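You operate a simulated robot arm through the tools that you are given. There is no shell and no other tool. Be economical: measure what you need, move in short steps, check, and stop when the job is done.

The job below is to be done with a simulated robot arm. You get a single attempt, and the scene is never put back.

Task
Swap the clamp for the silver weight on the glued strip and put the glue away.
Fine: lift the clamp first; see that the glue line is clear; bottle into its holder, then nozzle shut.

The check looks at the end state, three seconds after you hand in, the way a careful person would. Anything else that was tipped, shoved, dropped, spilled or broken makes it a failure.

Robot
A 7-joint arm with a two-finger parallel gripper, fixed in place. Base frame: the origin is at the foot of the arm, x ahead of it, y to its left, z up. Units: cm, degrees, N and s.
Its first joint turns from -66.0 to 66.0 degrees. Payload 2.5 kg.
The TCP is the grasp point between the finger pads, 2.3 cm short of the fingertips. In the tool frame z runs along the fingers and y along their closing line. The gripper opens to 9.4 cm. The fingers are 3.8 cm wide and 1 cm thick; the gripper's body (5.4 by 9.6 cm) begins 3.9 cm behind the TCP.
Orientation is that of the tool frame in the base frame, as [roll, pitch, yaw] about the fixed x, y, z axes, in that order (R = Rz(yaw) Ry(pitch) Rx(roll)). With the fingers straight down and closing along the base's y, the tool's x points along the base's -x, its y along +y and its z along -z.

Tools
- The arm moves only by the tool send_rows. Its argument "commands" is a list of rows, each an object of numbers (a shift or turn left out is 0, a gripper value left out holds the last): "tx", "ty", "tz": the shift along the tool's x, y, z in cm; "ax", "ay", "az": the turn, a rotation vector about the tool's x, y, z in degrees; "jaw": the finger opening in cm, from 0 to 9.4. In form: [{"tx": .., "ty": .., "tz": .., "ax": .., "ay": .., "az": .., "jaw": ..}, ...]. A call has 1 to 12 rows; each row shifts and turns the commanded pose from where the row before left it, along the tool's axes as they then stand. Rows are played at 5 a second. More than 5 cm and 8.6 degrees between two rows, or a gripper value outside its range, and nothing of the call is played. A pose out of reach is approached as far as the arm can. The call stops where the force on the tool passes 40 N (or 10 N more than at its start, if that is more) or the arm is blocked; 0.2 s more then pass. The fingers move at their own pace (about 10.8 cm/s each) and stop on an object; they squeeze with about 44 N. The grip force told is the motor's: it shows also when the fingers shut on nothing. Time passes only in rows, and 0.2 s behind the last, so rows that do not move let the fingers close. It gives the time, the measured TCP pose, the force on the tool (base axes), the opening and the grip force at its end, in the units of the frame above (readings bear some noise).
- Cameras (640 x 400 px; columns grow to the right, rows downward): "scene" is fixed at [12.91, -41.2, 55.31]; the picture's right is [0.76, -0.65, 0.00], its down [-0.32, -0.37, -0.87] and it looks along [0.57, 0.66, -0.49] (base axes); focal length 214 px, centre (320, 200). "wrist" rides on the gripper at [8.6, 1.6, -7.4] in the tool frame; the picture's right is [-0.18, 0.98, 0.00], its down [-0.58, -0.11, -0.81] and it looks along [-0.79, -0.15, 0.59] (tool axes); focal length 243 px, centre (320, 200). There is no depth. A picture from a camera that has moved, and an enlarged one, comes with that camera's place and axes in the base frame and with its lens.
- snapshot(camera): a new picture of that camera. No time passes.
- inspect(camera, box): a new picture of the part [left, top, right, bottom] of that camera's present view, enlarged. No time passes.
- finish_job(): hands the job in; it is judged then, once.

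Work in short steps. Places have to be worked out from the pictures, the camera data and where the tool is seen: move nearer, look again, correct. Check each grasp and each placing, and mend what went wrong. You have 120 turns and 68 pictures in all, those below and enlarged ones among them. Open the gripper and draw the arm clear of the work before you hand the job in, unless the task says otherwise; then end with one line.

The tools are called after "Call:" as a command line: name --argument value ..., lists and objects as JSON in quotes. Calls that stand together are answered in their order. send_rows: Moves the arm, as the interface text tells. Its arguments: {"type":"object","properties":{"commands":{"type":"array"}},"required":["commands"]} The other tools are called the same way: snapshot (camera) takes a picture; inspect (camera, box) takes an enlarged picture of a part of a camera's view; finish_job () hands the job in.

At the start:

```text
clock: 0.0
tool_pos: [32.98, -8.59, 45.88]
tool_rot: [-179.9, -0.1, 180.0]
contact_force: [0.1, -0.7, 0.2]
width: 9.43
grip_force: 0.0
```

scene: 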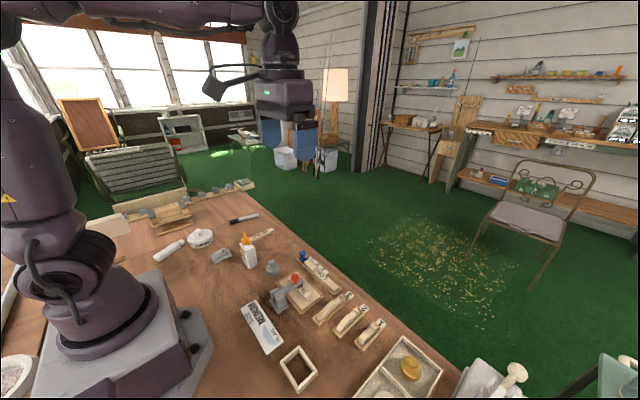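
wrist: 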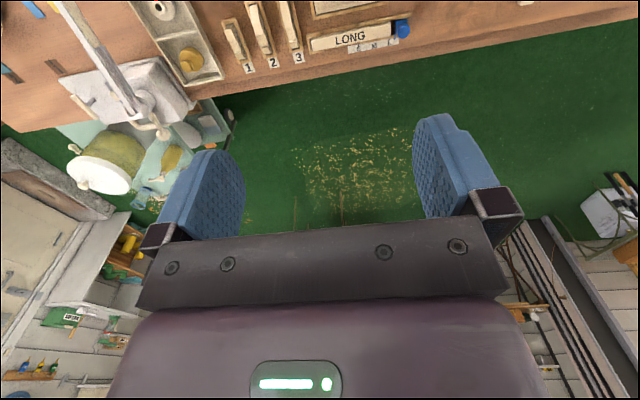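

I'll enlarge the bench in the scene view to identify the objects.

Call:
inspect --camera "scene" --box '[230, 220, 400, 326]'

Call:
inspect --camera "scene" --box '[100, 170, 290, 290]'

```text
3.76 times, centred on (315, 273) of scene
camera zoom: at [12.91, -41.2, 55.31], right [0.76, -0.65, 0.0], down [-0.32, -0.37, -0.87], along [0.57, 0.66, -0.49], focal length 807 px, centre (339, -75)
```

zoom: 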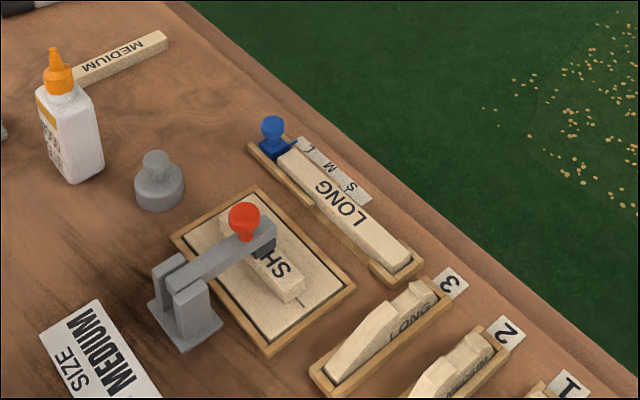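

```text
3.33 times, centred on (195, 230) of scene
camera zoom: at [12.91, -41.2, 55.31], right [0.76, -0.65, 0.0], down [-0.32, -0.37, -0.87], along [0.57, 0.66, -0.49], focal length 715 px, centre (737, 100)
```

zoom: 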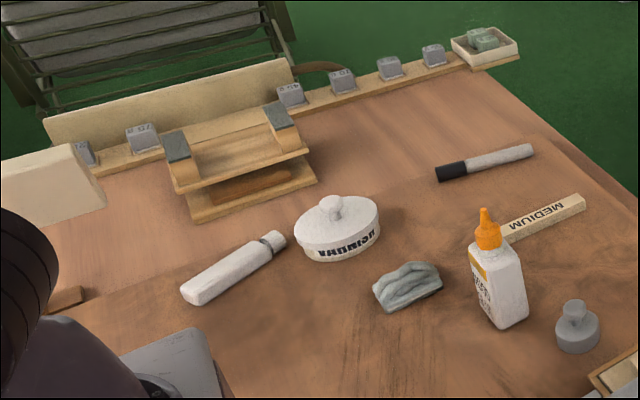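

Triangulating LONG and card "3" from both cameras puts the bench top near z ≈ 0, not -36, so I'll trust the pictures and approach cautiously. I still need to see the frames and the other bench parts.

Call:
inspect --camera "scene" --box '[230, 290, 406, 400]'

Call:
inspect --camera "scene" --box '[340, 290, 516, 400]'

Call:
inspect --camera "wrist" --box '[60, 0, 440, 237]'

```text
3.64 times, centred on (318, 345) of scene
camera zoom: at [12.91, -41.2, 55.31], right [0.76, -0.65, 0.0], down [-0.32, -0.37, -0.87], along [0.57, 0.66, -0.49], focal length 780 px, centre (327, -327)
```

zoom: 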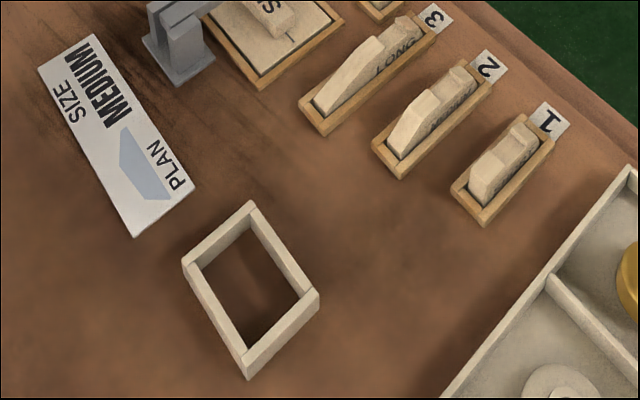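

```text
3.64 times, centred on (428, 345) of scene
camera zoom: at [12.91, -41.2, 55.31], right [0.76, -0.65, 0.0], down [-0.32, -0.37, -0.87], along [0.57, 0.66, -0.49], focal length 780 px, centre (-73, -327)
```

zoom: 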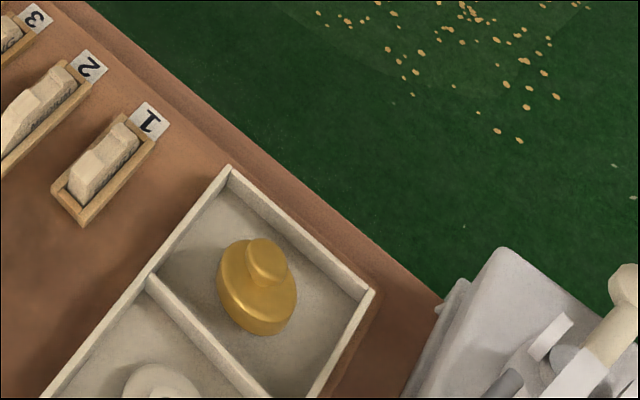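

```text
1.68 times, centred on (250, 118) of wrist
camera zoom: at [24.29, -6.95, 53.27], right [0.18, 0.98, 0.0], down [0.58, -0.11, 0.81], along [0.79, -0.15, -0.59], focal length 409 px, centre (438, 337)
```

zoom: 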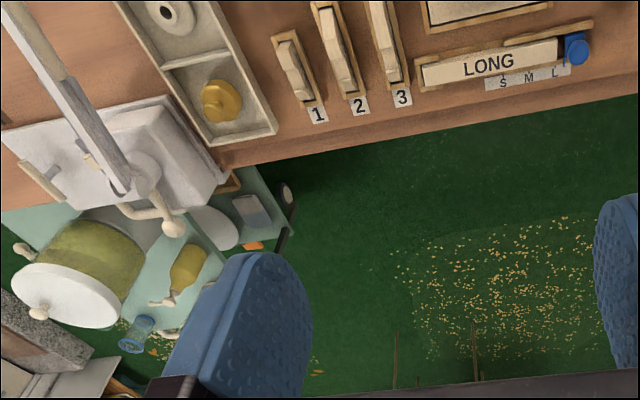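

The cream open frame at about (25,-20) looks like the bottle holder, and the grey knobbed weight sits at about (33,6.5). I'll move back and down to get a closer wrist view.

Call:
send_rows --commands '[{"tx": 2.5, "ty": 1.1, "tz": 2.7}, {"tx": 2.5, "ty": 1.1, "tz": 2.7}, {"tx": 2.5, "ty": 1.1, "tz": 2.7}, {"tx": 2.5, "ty": 1.1, "tz": 2.7}, {"tx": 2.5, "ty": 1.1, "tz": 2.7}, {"tx": 2.5, "ty": 1.1, "tz": 2.7}]'

Call:
snapshot --camera "wrist"

```text
clock: 1.4
tool_pos: [18.17, -2.31, 29.52]
tool_rot: [180.0, 0.1, 179.9]
contact_force: [0.2, -0.1, 0.6]
width: 9.42
grip_force: 0.1
```

```text
60 pictures are left
camera wrist: at [9.45, -0.72, 36.77], right [0.18, 0.98, 0.0], down [0.58, -0.11, 0.81], along [0.79, -0.15, -0.59], focal length 243 px, centre (320, 200)
```

wrist: 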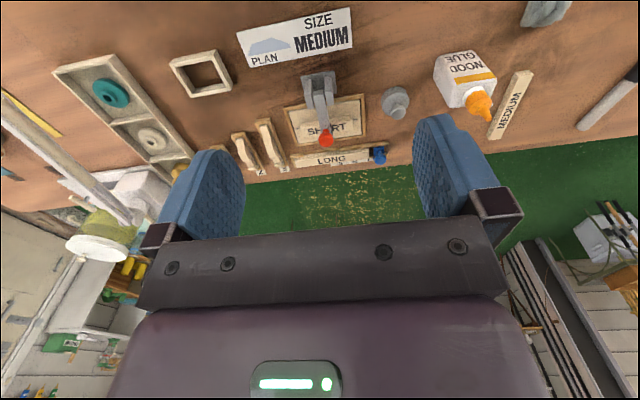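

The wrist view shows the whole work area, upside down. I'll enlarge it for details.

Call:
inspect --camera "wrist" --box '[220, 50, 540, 200]'

Call:
inspect --camera "wrist" --box '[30, 30, 270, 190]'

```text
2.00 times, centred on (380, 125) of wrist
camera zoom: at [9.45, -0.72, 36.77], right [0.18, 0.98, 0.0], down [0.58, -0.11, 0.81], along [0.79, -0.15, -0.59], focal length 485 px, centre (200, 350)
```

zoom: 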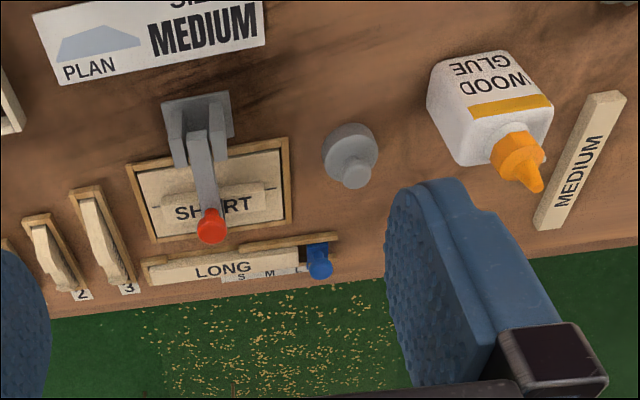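

```text
2.50 times, centred on (150, 110) of wrist
camera zoom: at [9.45, -0.72, 36.77], right [0.18, 0.98, 0.0], down [0.58, -0.11, 0.81], along [0.79, -0.15, -0.59], focal length 606 px, centre (745, 425)
```

zoom: 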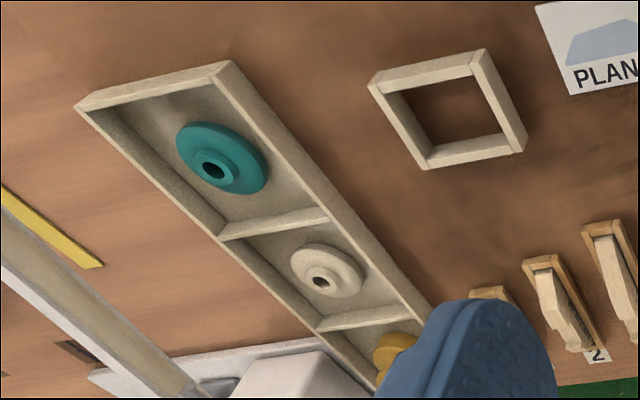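

Triangulated, the red clamp knob is at about (34.9,-4.8,6) and the grey weight at about (34.1,7.4), with its knob top near z 3-4. I'll go lower near the clamp to see its mechanism.

Call:
send_rows --commands '[{"tx": -2.0, "ty": -0.5, "tz": 2.5}, {"tx": -2.0, "ty": -0.5, "tz": 2.5}, {"tx": -2.0, "ty": -0.5, "tz": 2.5}, {"tx": -2.0, "ty": -0.5, "tz": 2.5}, {"tx": -2.0, "ty": -0.5, "tz": 2.5}]'

Call:
snapshot --camera "wrist"

Call:
inspect --camera "scene" --box '[250, 255, 346, 315]'

```text
clock: 2.6
tool_pos: [28.13, -4.39, 17.5]
tool_rot: [180.0, 0.0, 180.0]
contact_force: [0.5, 0.0, 0.2]
width: 9.4
grip_force: 0.0
```

```text
57 pictures are left
camera wrist: at [19.23, -2.83, 24.78], right [0.18, 0.98, 0.0], down [0.58, -0.11, 0.81], along [0.79, -0.15, -0.59], focal length 243 px, centre (320, 200)
```

wrist: 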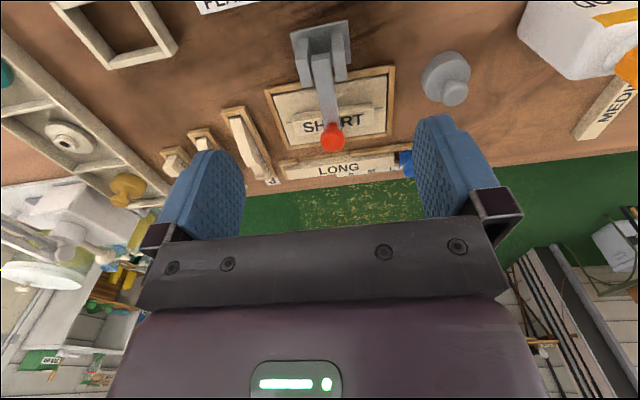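

```text
6.67 times, centred on (298, 285) of scene
camera zoom: at [12.91, -41.19, 55.31], right [0.76, -0.65, 0.0], down [-0.32, -0.37, -0.87], along [0.57, 0.66, -0.49], focal length 1430 px, centre (467, -367)
```

zoom: 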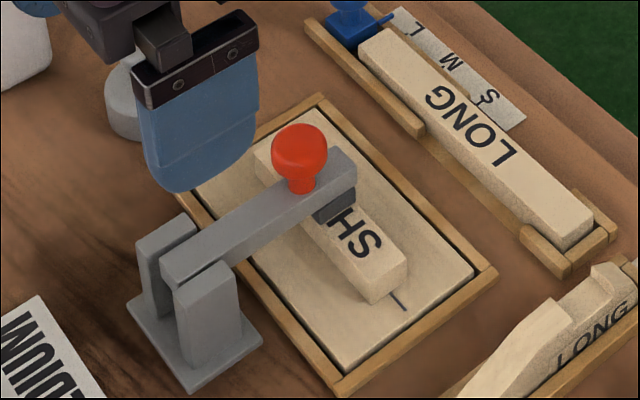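

The clamp is a hinged toggle: hinge near (29.3,-4.6,4), knob centre about (35,-4.6,5.7). I'll move over the knob with the jaws at 5 cm and go partway down.

Call:
send_rows --commands '[{"tx": -2.3, "ty": -0.1, "tz": 1.0, "jaw": 5}, {"tx": -2.3, "ty": -0.1, "tz": 1.0}, {"tx": -2.3, "tz": 1.5}, {"tz": 2}, {}]'

Call:
snapshot --camera "wrist"

Call:
inspect --camera "scene" --box '[250, 235, 346, 295]'

```text
clock: 3.8
tool_pos: [34.88, -4.71, 11.73]
tool_rot: [179.9, 0.0, 179.9]
contact_force: [0.9, 0.9, 0.1]
width: 4.99
grip_force: 0.1
```

```text
55 pictures are left
camera wrist: at [26.19, -3.07, 19.07], right [0.18, 0.98, 0.0], down [0.58, -0.11, 0.81], along [0.79, -0.15, -0.59], focal length 243 px, centre (320, 200)
```

wrist: 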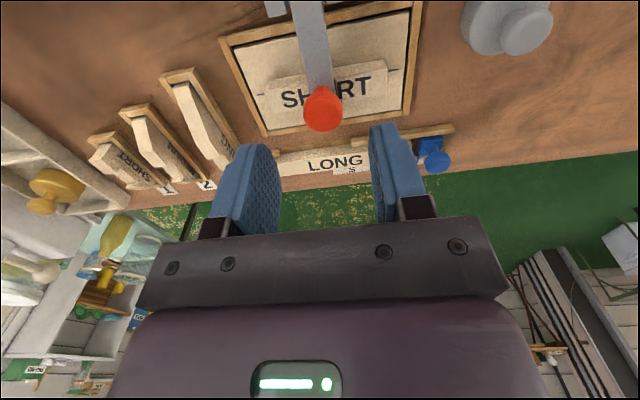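

```text
6.67 times, centred on (298, 265) of scene
camera zoom: at [12.91, -41.2, 55.31], right [0.76, -0.65, 0.0], down [-0.32, -0.37, -0.87], along [0.57, 0.66, -0.49], focal length 1430 px, centre (467, -233)
```

zoom: 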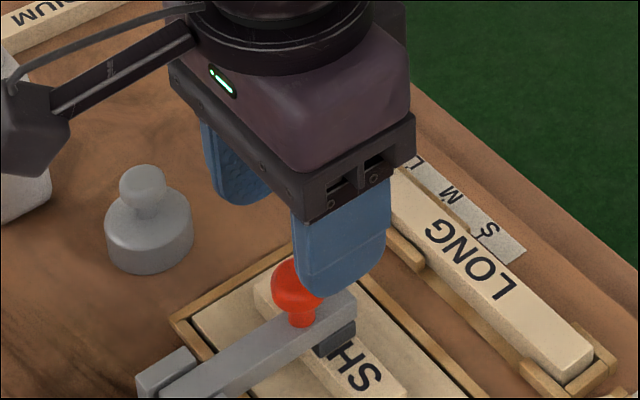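

The knob lies on the tool axis to within 0.4 cm. I'll go down to TCP z ≈ 7 and close.

Call:
send_rows --commands '[{"tz": 1.6, "tx": 0.2, "ty": 0.1}, {"tz": 1.6}, {"tz": 1.5}, {"jaw": 1.0}, {}, {}, {}]'

Call:
inspect --camera "scene" --box '[250, 235, 346, 295]'

```text
clock: 5.4
tool_pos: [34.63, -4.5, 7.06]
tool_rot: [179.9, 0.0, -180.0]
contact_force: [0.1, 15.1, -3.3]
width: 2.31
grip_force: 44.3
```

```text
6.67 times, centred on (298, 265) of scene
camera zoom: at [12.91, -41.2, 55.31], right [0.76, -0.65, 0.0], down [-0.32, -0.37, -0.87], along [0.57, 0.66, -0.49], focal length 1430 px, centre (467, -233)
```

zoom: 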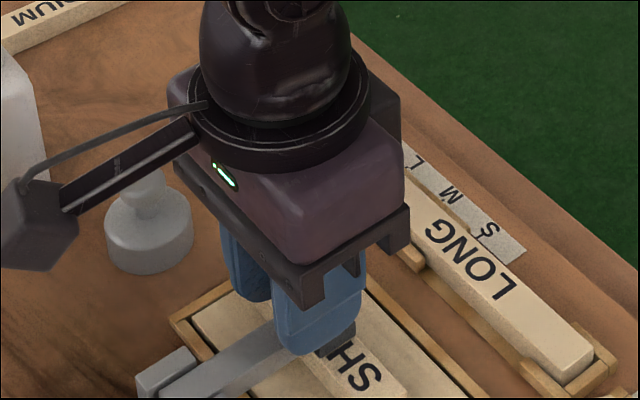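

The knob is gripped (width 2.31), with a 15 N side load in y. I'll relieve it with a small +y shift and start the first rows of the hinge arc.

Call:
send_rows --commands '[{"ty": 0.15}, {"tx": 0.24, "tz": -0.4, "ay": -4}, {"tx": 0.24, "tz": -0.4, "ay": -4}, {"tx": 0.24, "tz": -0.4, "ay": -4}]'

```text
clock: 6.4
tool_pos: [33.73, -4.56, 8.18]
tool_rot: [-179.9, 12.0, 180.0]
contact_force: [-4.5, 6.7, -20.6]
width: 2.29
grip_force: 44.5
```

It is lifting with moderate resistance (20 N), so I'll continue the arc.

Call:
send_rows --commands '[{"ty": 0.1, "tx": 0.24, "tz": -0.4, "ay": -4}, {"tx": 0.24, "tz": -0.4, "ay": -4}, {"tx": 0.24, "tz": -0.4, "ay": -4}, {"tx": 0.24, "tz": -0.4, "ay": -4}, {"tx": 0.24, "tz": -0.4, "ay": -4}]'

Call:
inspect --camera "scene" --box '[250, 225, 362, 295]'

```text
clock: 7.6
tool_pos: [32.15, -4.56, 9.44]
tool_rot: [-179.9, 31.9, 179.6]
contact_force: [-12.3, -16.4, 5.0]
width: 2.28
grip_force: 45.1
```

```text
5.71 times, centred on (306, 260) of scene
camera zoom: at [12.91, -41.2, 55.31], right [0.76, -0.65, 0.0], down [-0.32, -0.37, -0.87], along [0.57, 0.66, -0.49], focal length 1226 px, centre (400, -143)
```

zoom: 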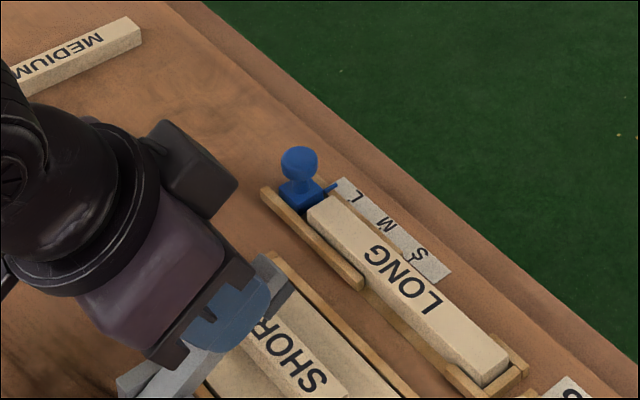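

The arc works, and the load has now turned to assist opening. I'll correct y slightly and continue.

Call:
send_rows --commands '[{"ty": -0.15, "tx": 0.26, "tz": -0.4, "ay": -4}, {"tx": 0.26, "tz": -0.4, "ay": -4}, {"tx": 0.26, "tz": -0.4, "ay": -4}, {"tx": 0.26, "tz": -0.4, "ay": -4}, {"tx": 0.26, "tz": -0.4, "ay": -4}]'

Call:
snapshot --camera "scene"

```text
clock: 8.8
tool_pos: [31.99, -4.49, 9.32]
tool_rot: [179.3, 51.9, -179.7]
contact_force: [-10.0, 28.7, 9.1]
width: 2.31
grip_force: 45.0
out of reach, approached as far as the arm can: row 3, 4, 5
```

```text
51 pictures are left
```

scene: 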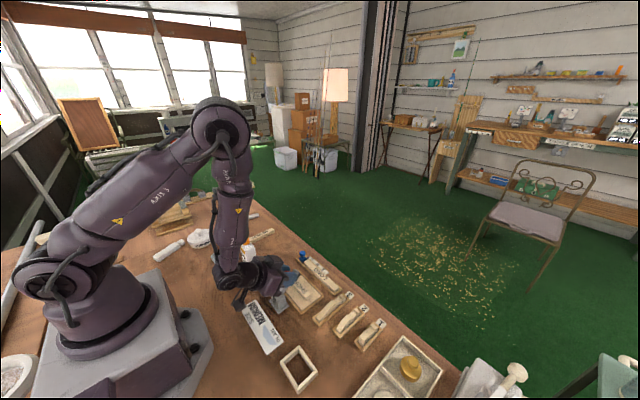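

The tilt ran out of reach at about 52° while the clamp was open about 35°. I'll bring the tilt back toward 20° while keeping the knob on its arc, letting it pivot in the pads.

Call:
send_rows --commands '[{"tx": -0.15, "tz": -0.12, "ay": 8}, {"tx": -0.15, "tz": -0.14, "ay": 8}, {"tx": -0.1, "tz": -0.18, "ay": 8}, {"tx": -0.1, "tz": -0.18, "ay": 8}]'

Call:
inspect --camera "scene" --box '[230, 225, 342, 295]'

```text
clock: 9.1
tool_pos: [32.21, -4.51, 9.31]
tool_rot: [179.6, 49.6, -179.2]
contact_force: [-1.1, 1.0, 2.6]
width: 2.32
grip_force: 44.8
stopped in row 1: the force on the tool passed its limit (the readings are from after the stop); the commanded pose is now the measured one
```

```text
5.71 times, centred on (286, 260) of scene
camera zoom: at [12.91, -41.2, 55.31], right [0.76, -0.65, 0.0], down [-0.32, -0.37, -0.87], along [0.57, 0.66, -0.49], focal length 1226 px, centre (514, -143)
```

zoom: 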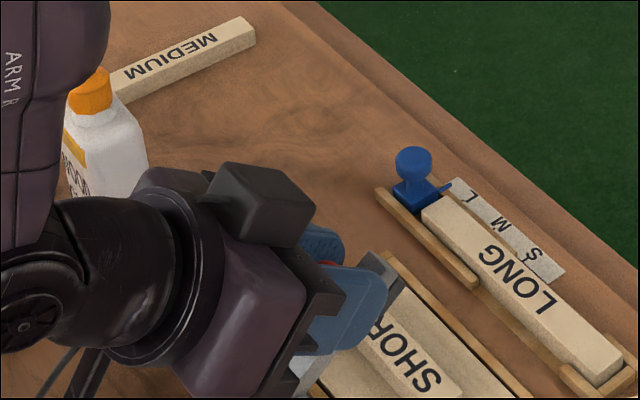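

The commanded pose was reset to the measured one and the force is now near zero. I'll pivot the tool back about the knob in small turns.

Call:
send_rows --commands '[{"tx": -0.08, "ay": 4}, {"tx": -0.08, "ay": 4}, {"tx": -0.08, "ay": 4}, {"tx": -0.08, "ay": 4}]'

```text
clock: 10.1
tool_pos: [32.53, -4.55, 9.63]
tool_rot: [179.8, 33.7, -179.3]
contact_force: [9.6, -0.1, -16.5]
width: 2.32
grip_force: 44.6
```

Pivoting works. I'll continue along the arc to about 60° open while untilting to about 14°.

Call:
send_rows --commands '[{"tx": 0.19, "tz": -0.5, "ay": 4}, {"tx": 0.19, "tz": -0.49, "ay": 4}, {"tx": 0.25, "tz": -0.44, "ay": 4}, {"tx": 0.32, "tz": -0.38, "ay": 4}, {"tx": 0.38, "tz": -0.31, "ay": 4}]'

Call:
inspect --camera "scene" --box '[230, 225, 342, 295]'

```text
clock: 11.3
tool_pos: [30.48, -4.55, 11.02]
tool_rot: [179.8, 14.2, -179.0]
contact_force: [19.8, 7.0, -0.4]
width: 2.28
grip_force: 44.7
```

```text
5.71 times, centred on (286, 260) of scene
camera zoom: at [12.91, -41.2, 55.31], right [0.76, -0.65, 0.0], down [-0.32, -0.37, -0.87], along [0.57, 0.66, -0.49], focal length 1226 px, centre (514, -143)
```

zoom: 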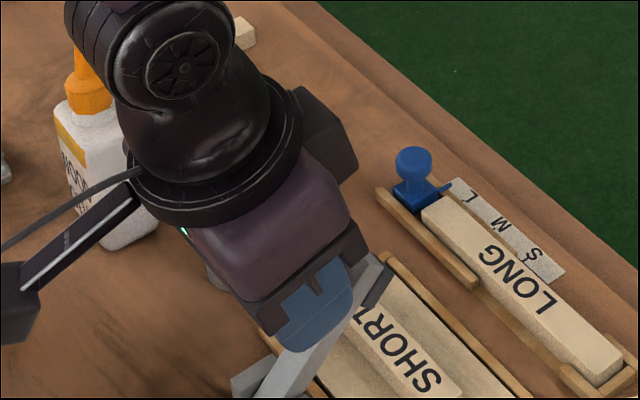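

Friction resistance is about 20 N and the arm follows. I'll continue over the vertical to about 95° open.

Call:
send_rows --commands '[{"tx": 0.6, "tz": -0.28, "ay": 4}, {"tx": 0.62, "tz": -0.15, "ay": 4}, {"tx": 0.65, "tz": -0.02, "ay": 4}, {"tx": 0.66, "tz": 0.12, "ay": 2}, {"tx": 0.69, "tz": 0.23}]'

Call:
inspect --camera "scene" --box '[230, 225, 342, 295]'

```text
clock: 12.5
tool_pos: [26.74, -4.79, 10.64]
tool_rot: [179.7, -0.8, -179.1]
contact_force: [-0.3, 0.9, 0.1]
width: 1.0
grip_force: 0.0
```

```text
5.71 times, centred on (286, 260) of scene
camera zoom: at [12.91, -41.2, 55.31], right [0.76, -0.65, 0.0], down [-0.32, -0.37, -0.87], along [0.57, 0.66, -0.49], focal length 1226 px, centre (514, -143)
```

zoom: 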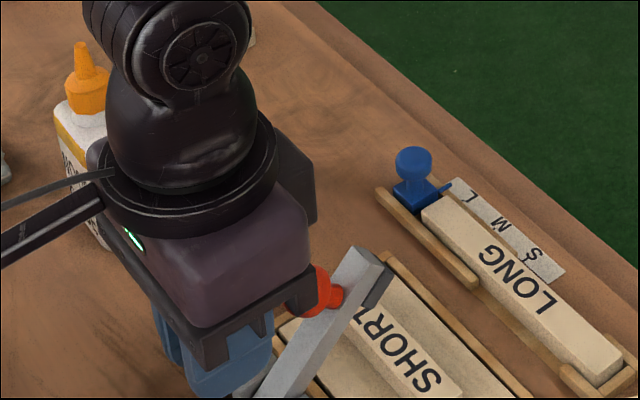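

The knob slipped out and the clamp arm stays raised on its own. I'll back off (up and toward the base) and look.

Call:
send_rows --commands '[{"tx": 1.0}, {"tx": 1.5, "tz": -2}, {"tx": 1.5, "tz": -3}, {"tx": 1.5, "tz": -3}, {"jaw": 5}]'

Call:
snapshot --camera "wrist"

Call:
inspect --camera "scene" --box '[240, 245, 352, 315]'

```text
clock: 13.7
tool_pos: [21.34, -4.75, 18.67]
tool_rot: [179.7, -0.5, -179.0]
contact_force: [0.5, 0.2, 0.0]
width: 4.98
grip_force: 0.1
```

```text
47 pictures are left
camera wrist: at [12.68, -3.27, 26.09], right [0.17, 0.99, 0.0], down [0.59, -0.1, 0.8], along [0.79, -0.13, -0.6], focal length 243 px, centre (320, 200)
```

wrist: 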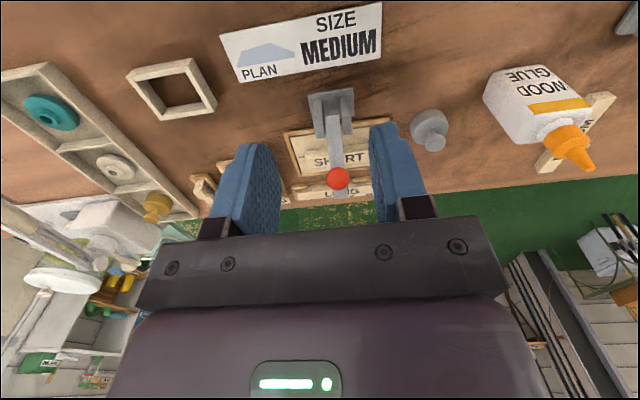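

```text
5.71 times, centred on (296, 280) of scene
camera zoom: at [12.91, -41.19, 55.31], right [0.76, -0.65, 0.0], down [-0.32, -0.37, -0.87], along [0.57, 0.66, -0.49], focal length 1226 px, centre (457, -257)
```

zoom: 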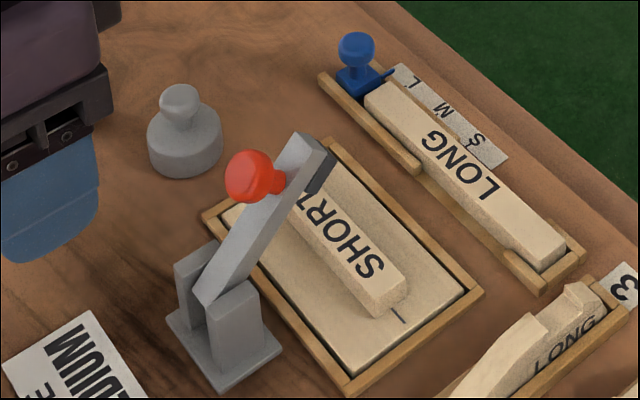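

The knob is now at about (31.9,-4.6,9.2), about 47° open and holding, but it still overhangs the strip. I'll close the fingers, go around to the front of the clamp arm, and push it back past vertical.

Call:
send_rows --commands '[{"tx": -4, "jaw": 0}, {"tx": -4}, {"tx": -4}, {"tx": -4.2, "ty": 0.15}, {}, {"tz": 3}, {"tz": 3}, {"tz": 2.7}]'

Call:
inspect --camera "scene" --box '[240, 225, 368, 305]'

```text
clock: 15.5
tool_pos: [38.03, -4.32, 9.89]
tool_rot: [179.8, 0.5, -178.9]
contact_force: [18.5, -2.2, 9.2]
width: 0.0
grip_force: 42.2
```

```text
5.00 times, centred on (304, 265) of scene
camera zoom: at [12.91, -41.2, 55.31], right [0.76, -0.65, 0.0], down [-0.32, -0.37, -0.87], along [0.57, 0.66, -0.49], focal length 1072 px, centre (400, -125)
```

zoom: 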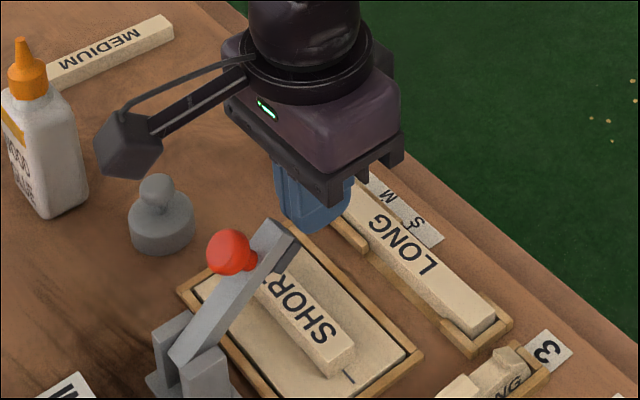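

The fingers are in front of the clamp arm and already touching its tip. I'll push toward the base.

Call:
send_rows --commands '[{"tx": 0.8}, {"tx": 0.8}, {"tx": 0.8}, {"tx": 0.8}]'

```text
clock: 15.9
tool_pos: [37.78, -4.29, 10.3]
tool_rot: [179.9, 1.3, -178.8]
contact_force: [0.8, -0.4, 1.5]
width: 0.03
grip_force: 42.2
stopped in row 2: the force on the tool passed its limit (the readings are from after the stop); the commanded pose is now the measured one
```

The force limit tripped with almost no movement, so ~50° looks like the clamp's open stop. I'll lift away and take a careful look instead of forcing it.

Call:
send_rows --commands '[{"tz": -3}, {"tz": -4}, {"tx": 4}, {"tx": 4, "ty": 1}, {"tx": 4, "ty": 2, "jaw": 9.4}, {"tx": 2, "ty": 2}, {"ty": 2}]'

Call:
inspect --camera "scene" --box '[245, 250, 341, 310]'

Call:
snapshot --camera "wrist"

```text
clock: 17.6
tool_pos: [23.64, 2.43, 17.09]
tool_rot: [179.8, 1.4, -178.8]
contact_force: [-0.2, -0.2, 0.2]
width: 9.4
grip_force: 0.1
```

```text
6.67 times, centred on (293, 280) of scene
camera zoom: at [12.91, -41.2, 55.31], right [0.76, -0.65, 0.0], down [-0.32, -0.37, -0.87], along [0.57, 0.66, -0.49], focal length 1430 px, centre (500, -333)
```

zoom: 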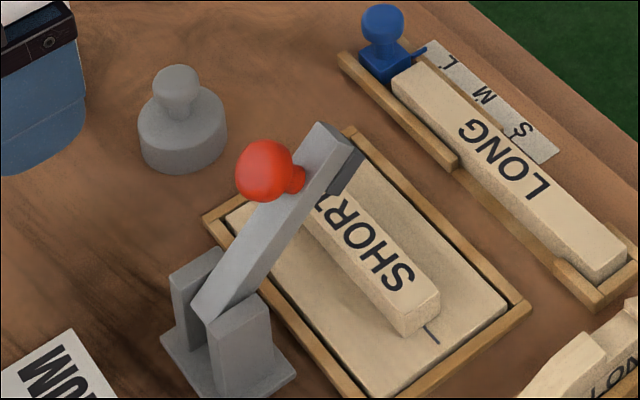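

```text
43 pictures are left
camera wrist: at [14.69, 3.85, 24.15], right [0.16, 0.99, 0.01], down [0.56, -0.1, 0.82], along [0.81, -0.13, -0.57], focal length 243 px, centre (320, 200)
```

wrist: 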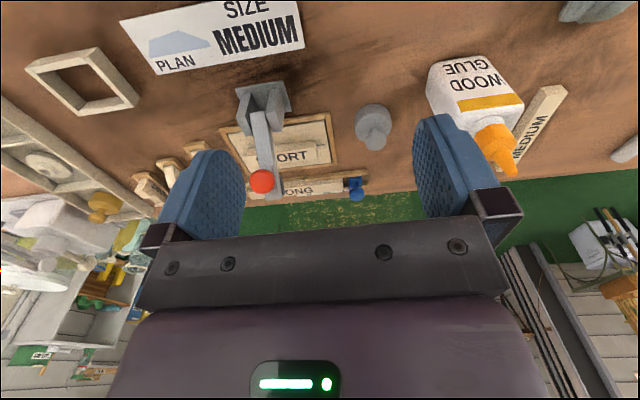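

The photos show the clamp arm tip still at about (35.9,-4.7,8), right over the strip. My push may only have self-locked by friction, so I'll regrip the knob more deeply and pull along its tangent, watching the force.

Call:
send_rows --commands '[{"tx": -2, "ty": -1.75, "ay": 1.4, "az": 1.2, "jaw": 5}, {"tx": -2, "ty": -1.75}, {"tx": -2, "ty": -1.75}, {"tx": -2.1, "ty": -1.75, "tz": 1}, {"tz": 2}, {}]'

Call:
snapshot --camera "wrist"

```text
clock: 18.9
tool_pos: [31.64, -4.45, 13.76]
tool_rot: [179.9, 0.0, 180.0]
contact_force: [0.4, -1.1, 0.4]
width: 5.02
grip_force: 0.1
```

```text
42 pictures are left
camera wrist: at [22.93, -2.82, 21.16], right [0.18, 0.98, 0.0], down [0.58, -0.11, 0.81], along [0.79, -0.15, -0.59], focal length 243 px, centre (320, 200)
```

wrist: 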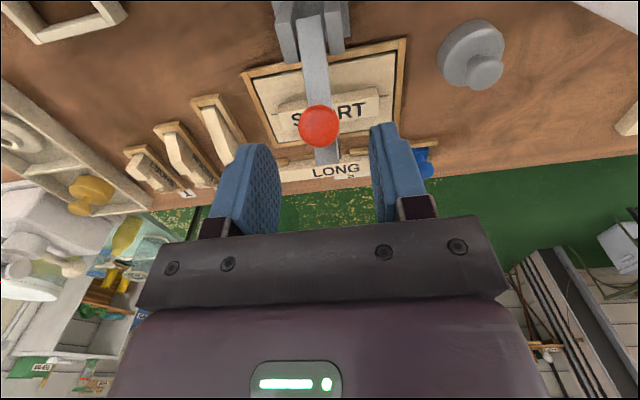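

The knob is right under the tool at about (31.7,-4.55). I'll go down 4.4 cm and close on it.

Call:
send_rows --commands '[{"tz": 1.5, "ty": -0.08}, {"tz": 1.5}, {"tz": 1.4}, {"jaw": 1.5}, {}, {}]'

```text
clock: 20.4
tool_pos: [31.54, -4.4, 9.45]
tool_rot: [179.9, -0.2, 179.9]
contact_force: [-0.6, -4.3, -4.2]
width: 2.29
grip_force: 45.1
```

It is gripped centrally (2.29). I'll pull along the tangent in small steps.

Call:
send_rows --commands '[{"tx": 0.49, "tz": -0.18}, {"tx": 0.49, "tz": -0.14}, {"tx": 0.5, "tz": -0.09}]'

Call:
inspect --camera "scene" --box '[240, 235, 352, 305]'

```text
clock: 21.1
tool_pos: [30.33, -4.47, 10.12]
tool_rot: [179.9, 0.7, -179.9]
contact_force: [20.2, 10.3, 6.9]
width: 2.3
grip_force: 45.2
```

```text
5.71 times, centred on (296, 270) of scene
camera zoom: at [12.91, -41.19, 55.31], right [0.76, -0.65, 0.0], down [-0.32, -0.37, -0.87], along [0.57, 0.66, -0.49], focal length 1226 px, centre (457, -200)
```

zoom: 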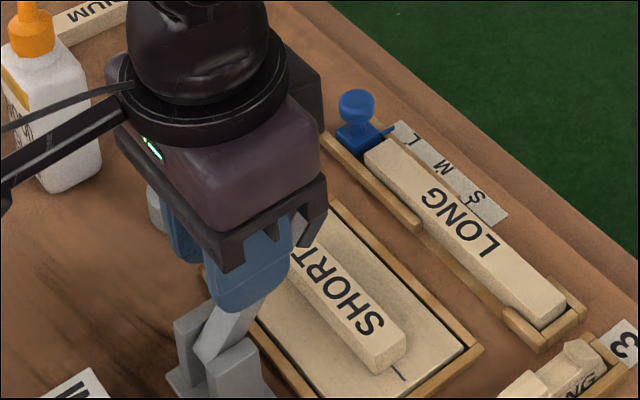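

The clamp arm is moving further open, so it is hinge friction and not a stop. I'll continue.

Call:
send_rows --commands '[{"tx": 0.51, "tz": -0.07}, {"tx": 0.51, "tz": -0.04}, {"tx": 0.52, "tz": 0.02}, {"tx": 0.5, "tz": 0.08}, {"tx": 0.5, "tz": 0.12}]'

Call:
inspect --camera "scene" --box '[240, 235, 352, 305]'

```text
clock: 22.4
tool_pos: [27.67, -4.54, 9.85]
tool_rot: [179.8, 0.3, -179.9]
contact_force: [18.1, 22.4, 13.8]
width: 2.3
grip_force: 44.7
```

```text
5.71 times, centred on (296, 270) of scene
camera zoom: at [12.9, -41.19, 55.31], right [0.76, -0.65, 0.0], down [-0.32, -0.37, -0.87], along [0.57, 0.66, -0.49], focal length 1226 px, centre (457, -200)
```

zoom: 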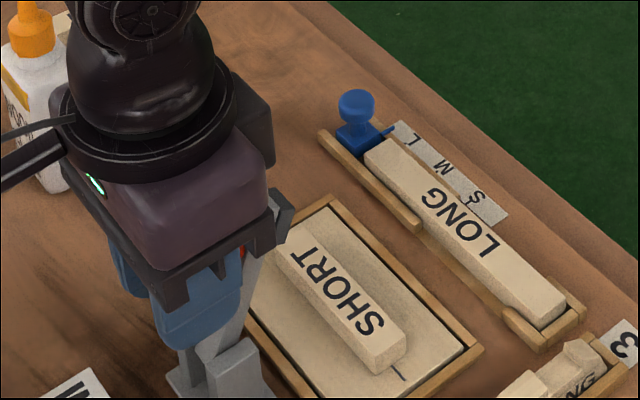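

The arm is nearly upright. I'll relieve the y load and go a few more rows.

Call:
send_rows --commands '[{"tx": 0.3, "tz": 0.05, "ty": 0.2}, {"tx": 0.45, "tz": 0.12}, {"tx": 0.45, "tz": 0.16}, {"tx": 0.45, "tz": 0.18}]'

Call:
inspect --camera "scene" --box '[240, 235, 352, 305]'

```text
clock: 23.4
tool_pos: [26.15, -4.54, 9.38]
tool_rot: [180.0, 0.5, 179.9]
contact_force: [14.8, 4.3, 16.6]
width: 2.3
grip_force: 45.1
```

```text
5.71 times, centred on (296, 270) of scene
camera zoom: at [12.9, -41.19, 55.31], right [0.76, -0.65, 0.0], down [-0.32, -0.37, -0.87], along [0.57, 0.66, -0.49], focal length 1226 px, centre (457, -200)
```

zoom: 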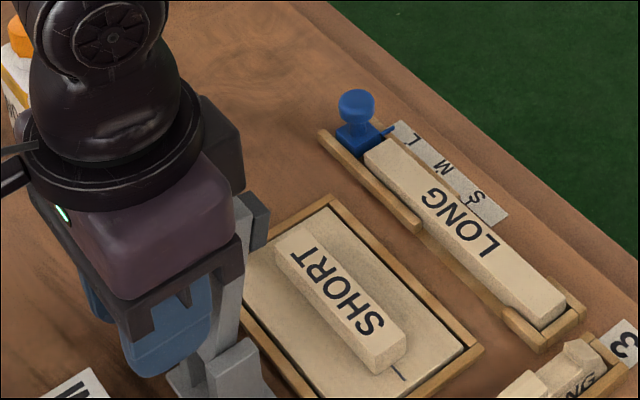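

The arm is at about 100° open, past vertical. I'll release, lift straight up, and check it stays.

Call:
send_rows --commands '[{"jaw": 5}, {}, {"tz": -2}, {"tz": -3}, {"tz": -3}, {"tx": 2, "tz": -1}]'

Call:
inspect --camera "scene" --box '[240, 235, 352, 305]'

Call:
snapshot --camera "wrist"

```text
clock: 24.8
tool_pos: [23.85, -4.43, 18.27]
tool_rot: [179.9, -0.1, 179.9]
contact_force: [1.2, 0.2, 0.0]
width: 5.0
grip_force: 0.1
```

```text
5.71 times, centred on (296, 270) of scene
camera zoom: at [12.91, -41.2, 55.31], right [0.76, -0.65, 0.0], down [-0.32, -0.37, -0.87], along [0.57, 0.66, -0.49], focal length 1226 px, centre (457, -200)
```

zoom: 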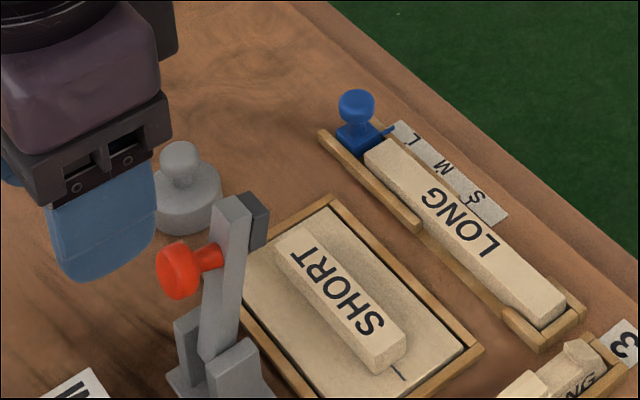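

```text
37 pictures are left
camera wrist: at [15.24, -2.74, 25.69], right [0.19, 0.98, 0.0], down [0.58, -0.11, 0.81], along [0.79, -0.15, -0.59], focal length 243 px, centre (320, 200)
```

wrist: 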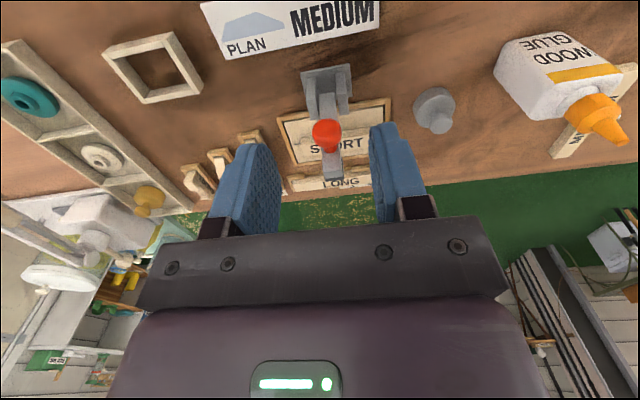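

The clamp arm holds near vertical (top at about (31.4,-4.6,12)) and the glued strip is clear. I'll nudge the arm back from its front face with closed fingers to give the gripper and camera more room.

Call:
send_rows --commands '[{"tx": -4, "jaw": 0}, {"tx": -4}, {"tx": -4.5}, {}, {"tz": 3}, {"tz": 3}, {"tx": 0.8}, {"tx": 0.8}, {"tx": 0.8}, {"tx": 0.8}]'

```text
clock: 26.9
tool_pos: [33.74, -4.39, 12.57]
tool_rot: [179.9, 0.7, -180.0]
contact_force: [21.4, 2.0, -7.0]
width: 0.0
grip_force: 42.5
```

Contact is at 21 N, the same friction level as before, so I'll keep pushing in small steps.

Call:
send_rows --commands '[{"tx": 0.6}, {"tx": 0.6}, {"tx": 0.6}, {"tx": 0.6}]'

Call:
inspect --camera "scene" --box '[240, 235, 352, 305]'

```text
clock: 27.3
tool_pos: [33.8, -4.39, 12.68]
tool_rot: [-180.0, 1.6, -180.0]
contact_force: [8.7, 0.1, -1.0]
width: 0.01
grip_force: 42.2
stopped in row 1: the force on the tool passed its limit (the readings are from after the stop); the commanded pose is now the measured one
```

```text
5.71 times, centred on (296, 270) of scene
camera zoom: at [12.91, -41.2, 55.31], right [0.76, -0.65, 0.0], down [-0.32, -0.37, -0.87], along [0.57, 0.66, -0.49], focal length 1226 px, centre (457, -200)
```

zoom: 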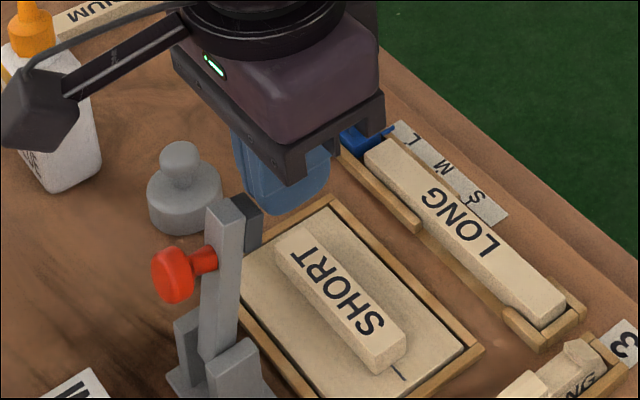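

The arm moved only slightly and then hit a hard stop at about 85–90° open, which leaves the strip clear. Next I'll go over the grey weight at about (34.1,7.4), turning slightly so the camera stays away from the bottle.

Call:
send_rows --commands '[{"tx": -0.5, "ay": 1.6}, {"tz": -3}, {"ty": 3, "tz": -1, "jaw": 7.5}, {"ty": 3, "az": -5}, {"ty": 3, "tx": 0.2, "az": -5}, {"ty": 2.5, "tz": 2}, {"tz": 2}, {}]'

Call:
snapshot --camera "wrist"

Call:
inspect --camera "scene" --box '[220, 215, 332, 285]'

```text
clock: 29.1
tool_pos: [33.33, 7.22, 12.48]
tool_rot: [179.9, -0.3, -169.9]
contact_force: [0.3, 0.1, 0.7]
width: 7.52
grip_force: 0.0
```

```text
35 pictures are left
camera wrist: at [24.42, 7.39, 19.82], right [0.01, 1.0, 0.0], down [0.6, -0.01, 0.8], along [0.8, -0.01, -0.6], focal length 243 px, centre (320, 200)
```

wrist: 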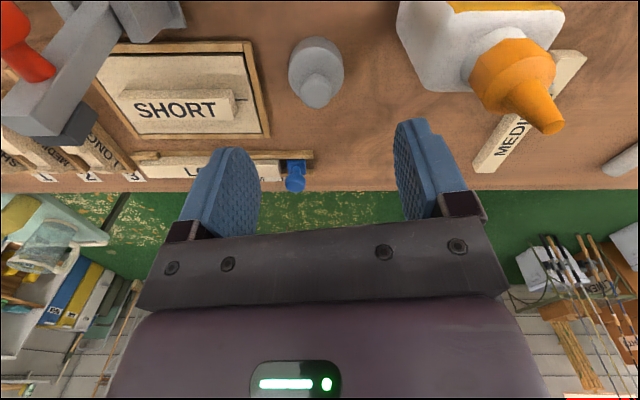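

```text
5.71 times, centred on (276, 250) of scene
camera zoom: at [12.91, -41.19, 55.31], right [0.76, -0.65, 0.0], down [-0.32, -0.37, -0.87], along [0.57, 0.66, -0.49], focal length 1226 px, centre (571, -86)
```

zoom: 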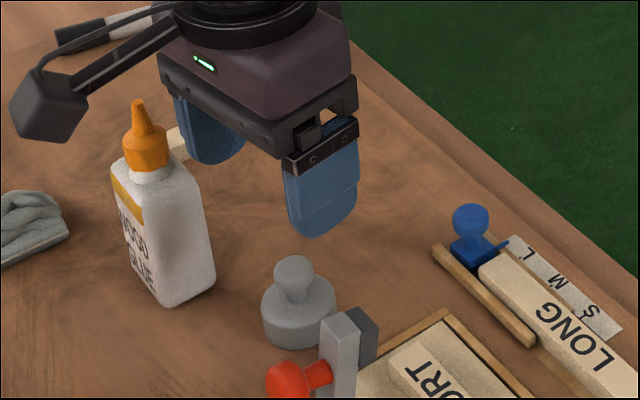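

The weight is at x ≈ 33.2–34.0, y ≈ 7.15. I'll go down halfway at x ≈ 33.6 and look again.

Call:
send_rows --commands '[{"tx": -0.3, "tz": 2}, {"tz": 1.5}, {}]'

Call:
snapshot --camera "wrist"

Call:
inspect --camera "scene" --box '[235, 230, 331, 290]'

```text
clock: 29.9
tool_pos: [33.54, 7.29, 8.88]
tool_rot: [179.9, -0.3, -169.9]
contact_force: [-0.7, -0.5, 0.0]
width: 7.51
grip_force: 0.1
```

```text
33 pictures are left
camera wrist: at [24.69, 7.36, 16.36], right [0.01, 1.0, 0.0], down [0.6, -0.01, 0.8], along [0.8, -0.01, -0.6], focal length 243 px, centre (320, 200)
```

wrist: 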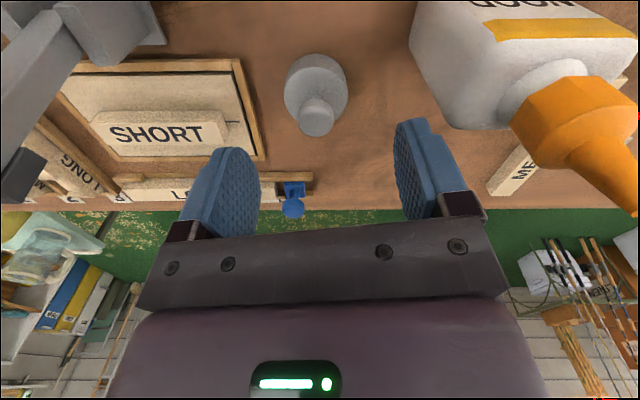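

```text
6.67 times, centred on (283, 260) of scene
camera zoom: at [12.91, -41.2, 55.31], right [0.76, -0.65, 0.0], down [-0.32, -0.37, -0.87], along [0.57, 0.66, -0.49], focal length 1430 px, centre (567, -200)
```

zoom: 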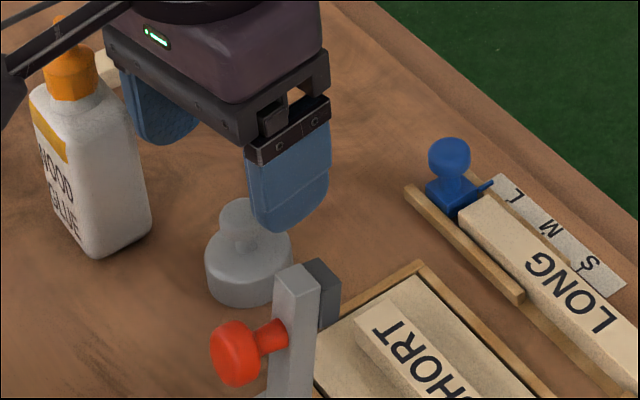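

The weight is centred at about (33.5,7.1), well between the fingers. I'll go down to TCP z ≈ 3 (tips about 0.7 above the bench) and close on the body.

Call:
send_rows --commands '[{"ty": -0.15, "tz": 2}, {"tz": 2}, {"tz": 1}, {"tz": 0.8}, {"jaw": 3}, {}, {}, {}]'

Call:
inspect --camera "scene" --box '[235, 230, 331, 290]'

```text
clock: 31.7
tool_pos: [33.42, 6.98, 3.34]
tool_rot: [179.8, -0.3, -169.8]
contact_force: [0.2, 0.3, -0.7]
width: 3.97
grip_force: 44.1
```

```text
6.67 times, centred on (283, 260) of scene
camera zoom: at [12.91, -41.19, 55.31], right [0.76, -0.65, 0.0], down [-0.32, -0.37, -0.87], along [0.57, 0.66, -0.49], focal length 1430 px, centre (567, -200)
```

zoom: 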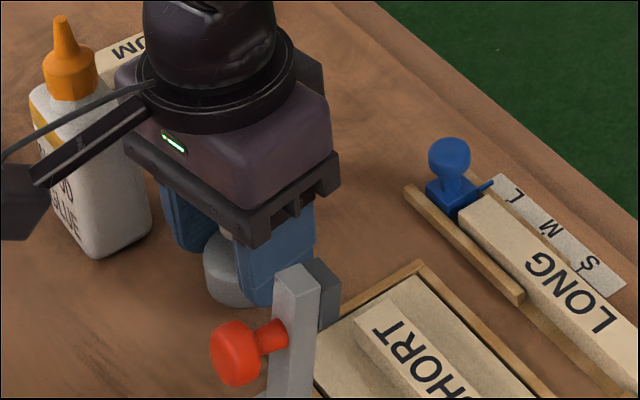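

It is gripped at 3.97 cm, which matches the body diameter. I'll lift and check how it sits in the jaws.

Call:
send_rows --commands '[{"tz": -1}, {"tz": -2}, {"tz": -3}, {"tz": -3}, {"tz": -3}, {}]'

Call:
snapshot --camera "wrist"

Call:
inspect --camera "scene" --box '[225, 190, 337, 260]'

```text
clock: 33.1
tool_pos: [33.37, 6.74, 15.39]
tool_rot: [179.9, -0.5, -170.0]
contact_force: [-0.2, -0.3, -1.6]
width: 3.95
grip_force: 43.8
```

```text
30 pictures are left
camera wrist: at [24.48, 6.88, 22.84], right [0.01, 1.0, 0.0], down [0.6, -0.01, 0.8], along [0.8, -0.01, -0.6], focal length 243 px, centre (320, 200)
```

wrist: 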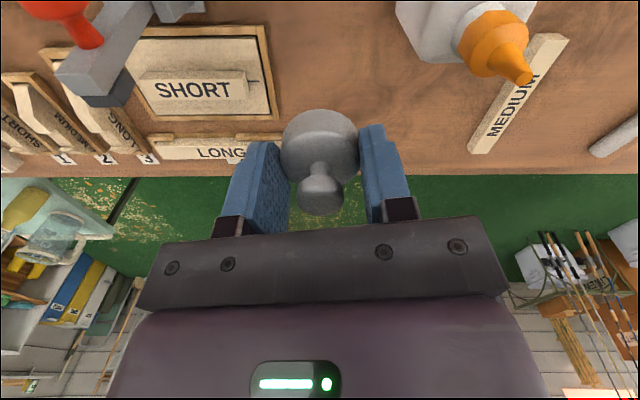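

```text
5.71 times, centred on (281, 225) of scene
camera zoom: at [12.91, -41.2, 55.31], right [0.76, -0.65, 0.0], down [-0.32, -0.37, -0.87], along [0.57, 0.66, -0.49], focal length 1226 px, centre (543, 57)
```

zoom: 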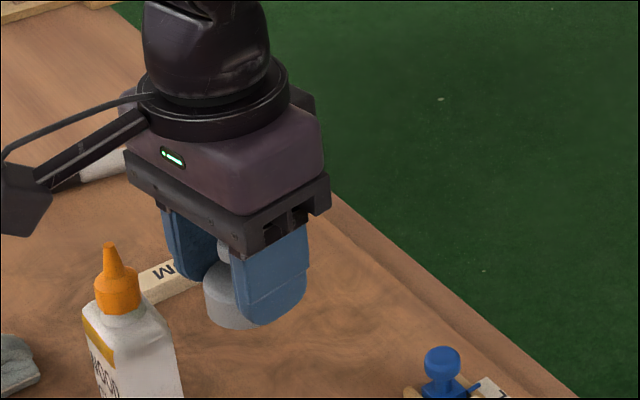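

The weight is upright and centred in the jaws; its bottom is 3.6 cm below the TCP. I'll turn so the camera swings to the +y side, away from the raised clamp, and move above the strip centre at about (35.65,-4.8).

Call:
send_rows --commands '[{"az": 7.5}, {"az": 7.5}, {"az": 7.5}, {"az": 7.5}, {"tx": -1.51, "ty": -2.51}, {"tx": -1.51, "ty": -2.51}, {"tx": -1.51, "ty": -2.51}, {"tx": -1.51, "ty": -2.51}, {}]'

Call:
snapshot --camera "wrist"

Call:
inspect --camera "scene" --box '[250, 205, 362, 305]'

```text
clock: 35.1
tool_pos: [35.87, -4.54, 15.27]
tool_rot: [-179.9, -0.3, 160.1]
contact_force: [0.6, 0.2, -2.7]
width: 4.01
grip_force: 44.2
```

```text
28 pictures are left
camera wrist: at [28.21, -0.05, 22.63], right [0.51, 0.86, 0.0], down [0.51, -0.3, 0.8], along [0.69, -0.41, -0.6], focal length 243 px, centre (320, 200)
```

wrist: 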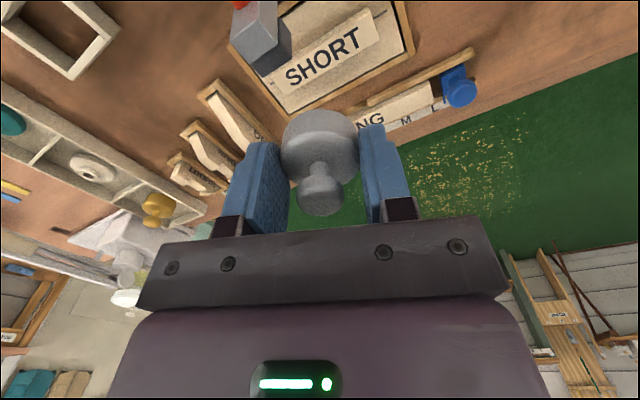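

```text
4.00 times, centred on (306, 255) of scene
camera zoom: at [12.91, -41.2, 55.31], right [0.76, -0.65, 0.0], down [-0.32, -0.37, -0.87], along [0.57, 0.66, -0.49], focal length 858 px, centre (376, -20)
```

zoom: 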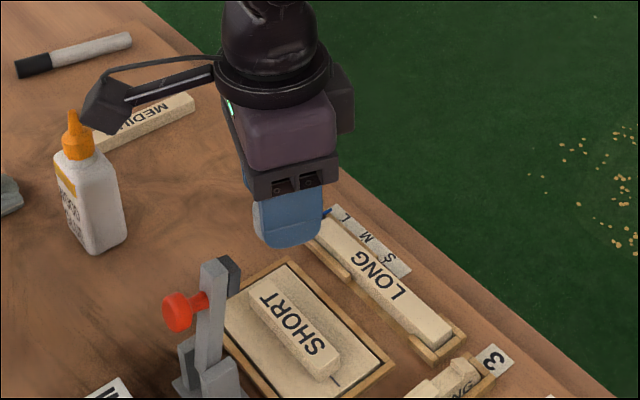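

The strip centre works out at about (35.75,-4.8), within 0.3 cm of the tool. I'll go down 7.5 cm and check clearance.

Call:
send_rows --commands '[{"ty": -0.25, "tz": 2.5}, {"tz": 2.5}, {"tz": 2.5}, {}]'

Call:
snapshot --camera "wrist"

Call:
inspect --camera "scene" --box '[255, 240, 351, 300]'

```text
clock: 36.1
tool_pos: [35.45, -4.88, 7.66]
tool_rot: [-179.9, -0.3, 160.1]
contact_force: [0.2, -0.1, -2.7]
width: 3.97
grip_force: 44.1
```

```text
26 pictures are left
camera wrist: at [27.92, -0.42, 15.0], right [0.51, 0.86, 0.0], down [0.51, -0.3, 0.8], along [0.69, -0.41, -0.6], focal length 243 px, centre (320, 200)
```

wrist: 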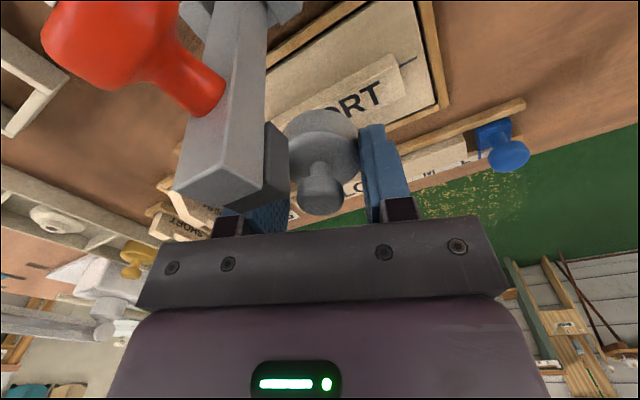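

```text
6.67 times, centred on (303, 270) of scene
camera zoom: at [12.91, -41.2, 55.31], right [0.76, -0.65, 0.0], down [-0.32, -0.37, -0.87], along [0.57, 0.66, -0.49], focal length 1430 px, centre (433, -267)
```

zoom: 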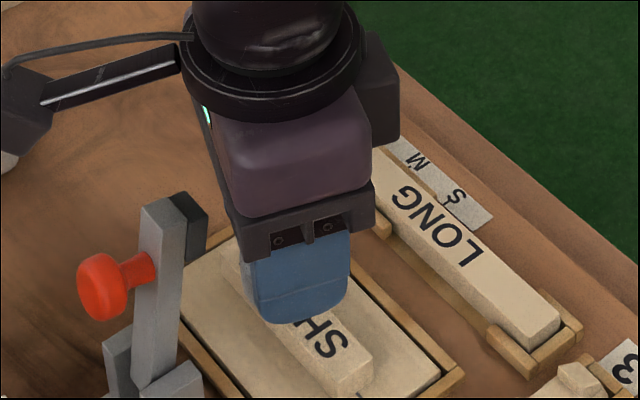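

There is no contact and x is 0.3 short. I'll correct outward and descend in small steps until the weight touches the strip.

Call:
send_rows --commands '[{"tx": -0.28, "ty": 0.12}, {"tz": 0.5}, {"tz": 0.4}, {"tz": 0.3}, {"tz": 0.2}]'

```text
clock: 37.3
tool_pos: [35.93, -4.77, 6.35]
tool_rot: [-179.9, -0.3, 160.0]
contact_force: [-0.7, -0.5, -2.9]
width: 4.01
grip_force: 43.7
```

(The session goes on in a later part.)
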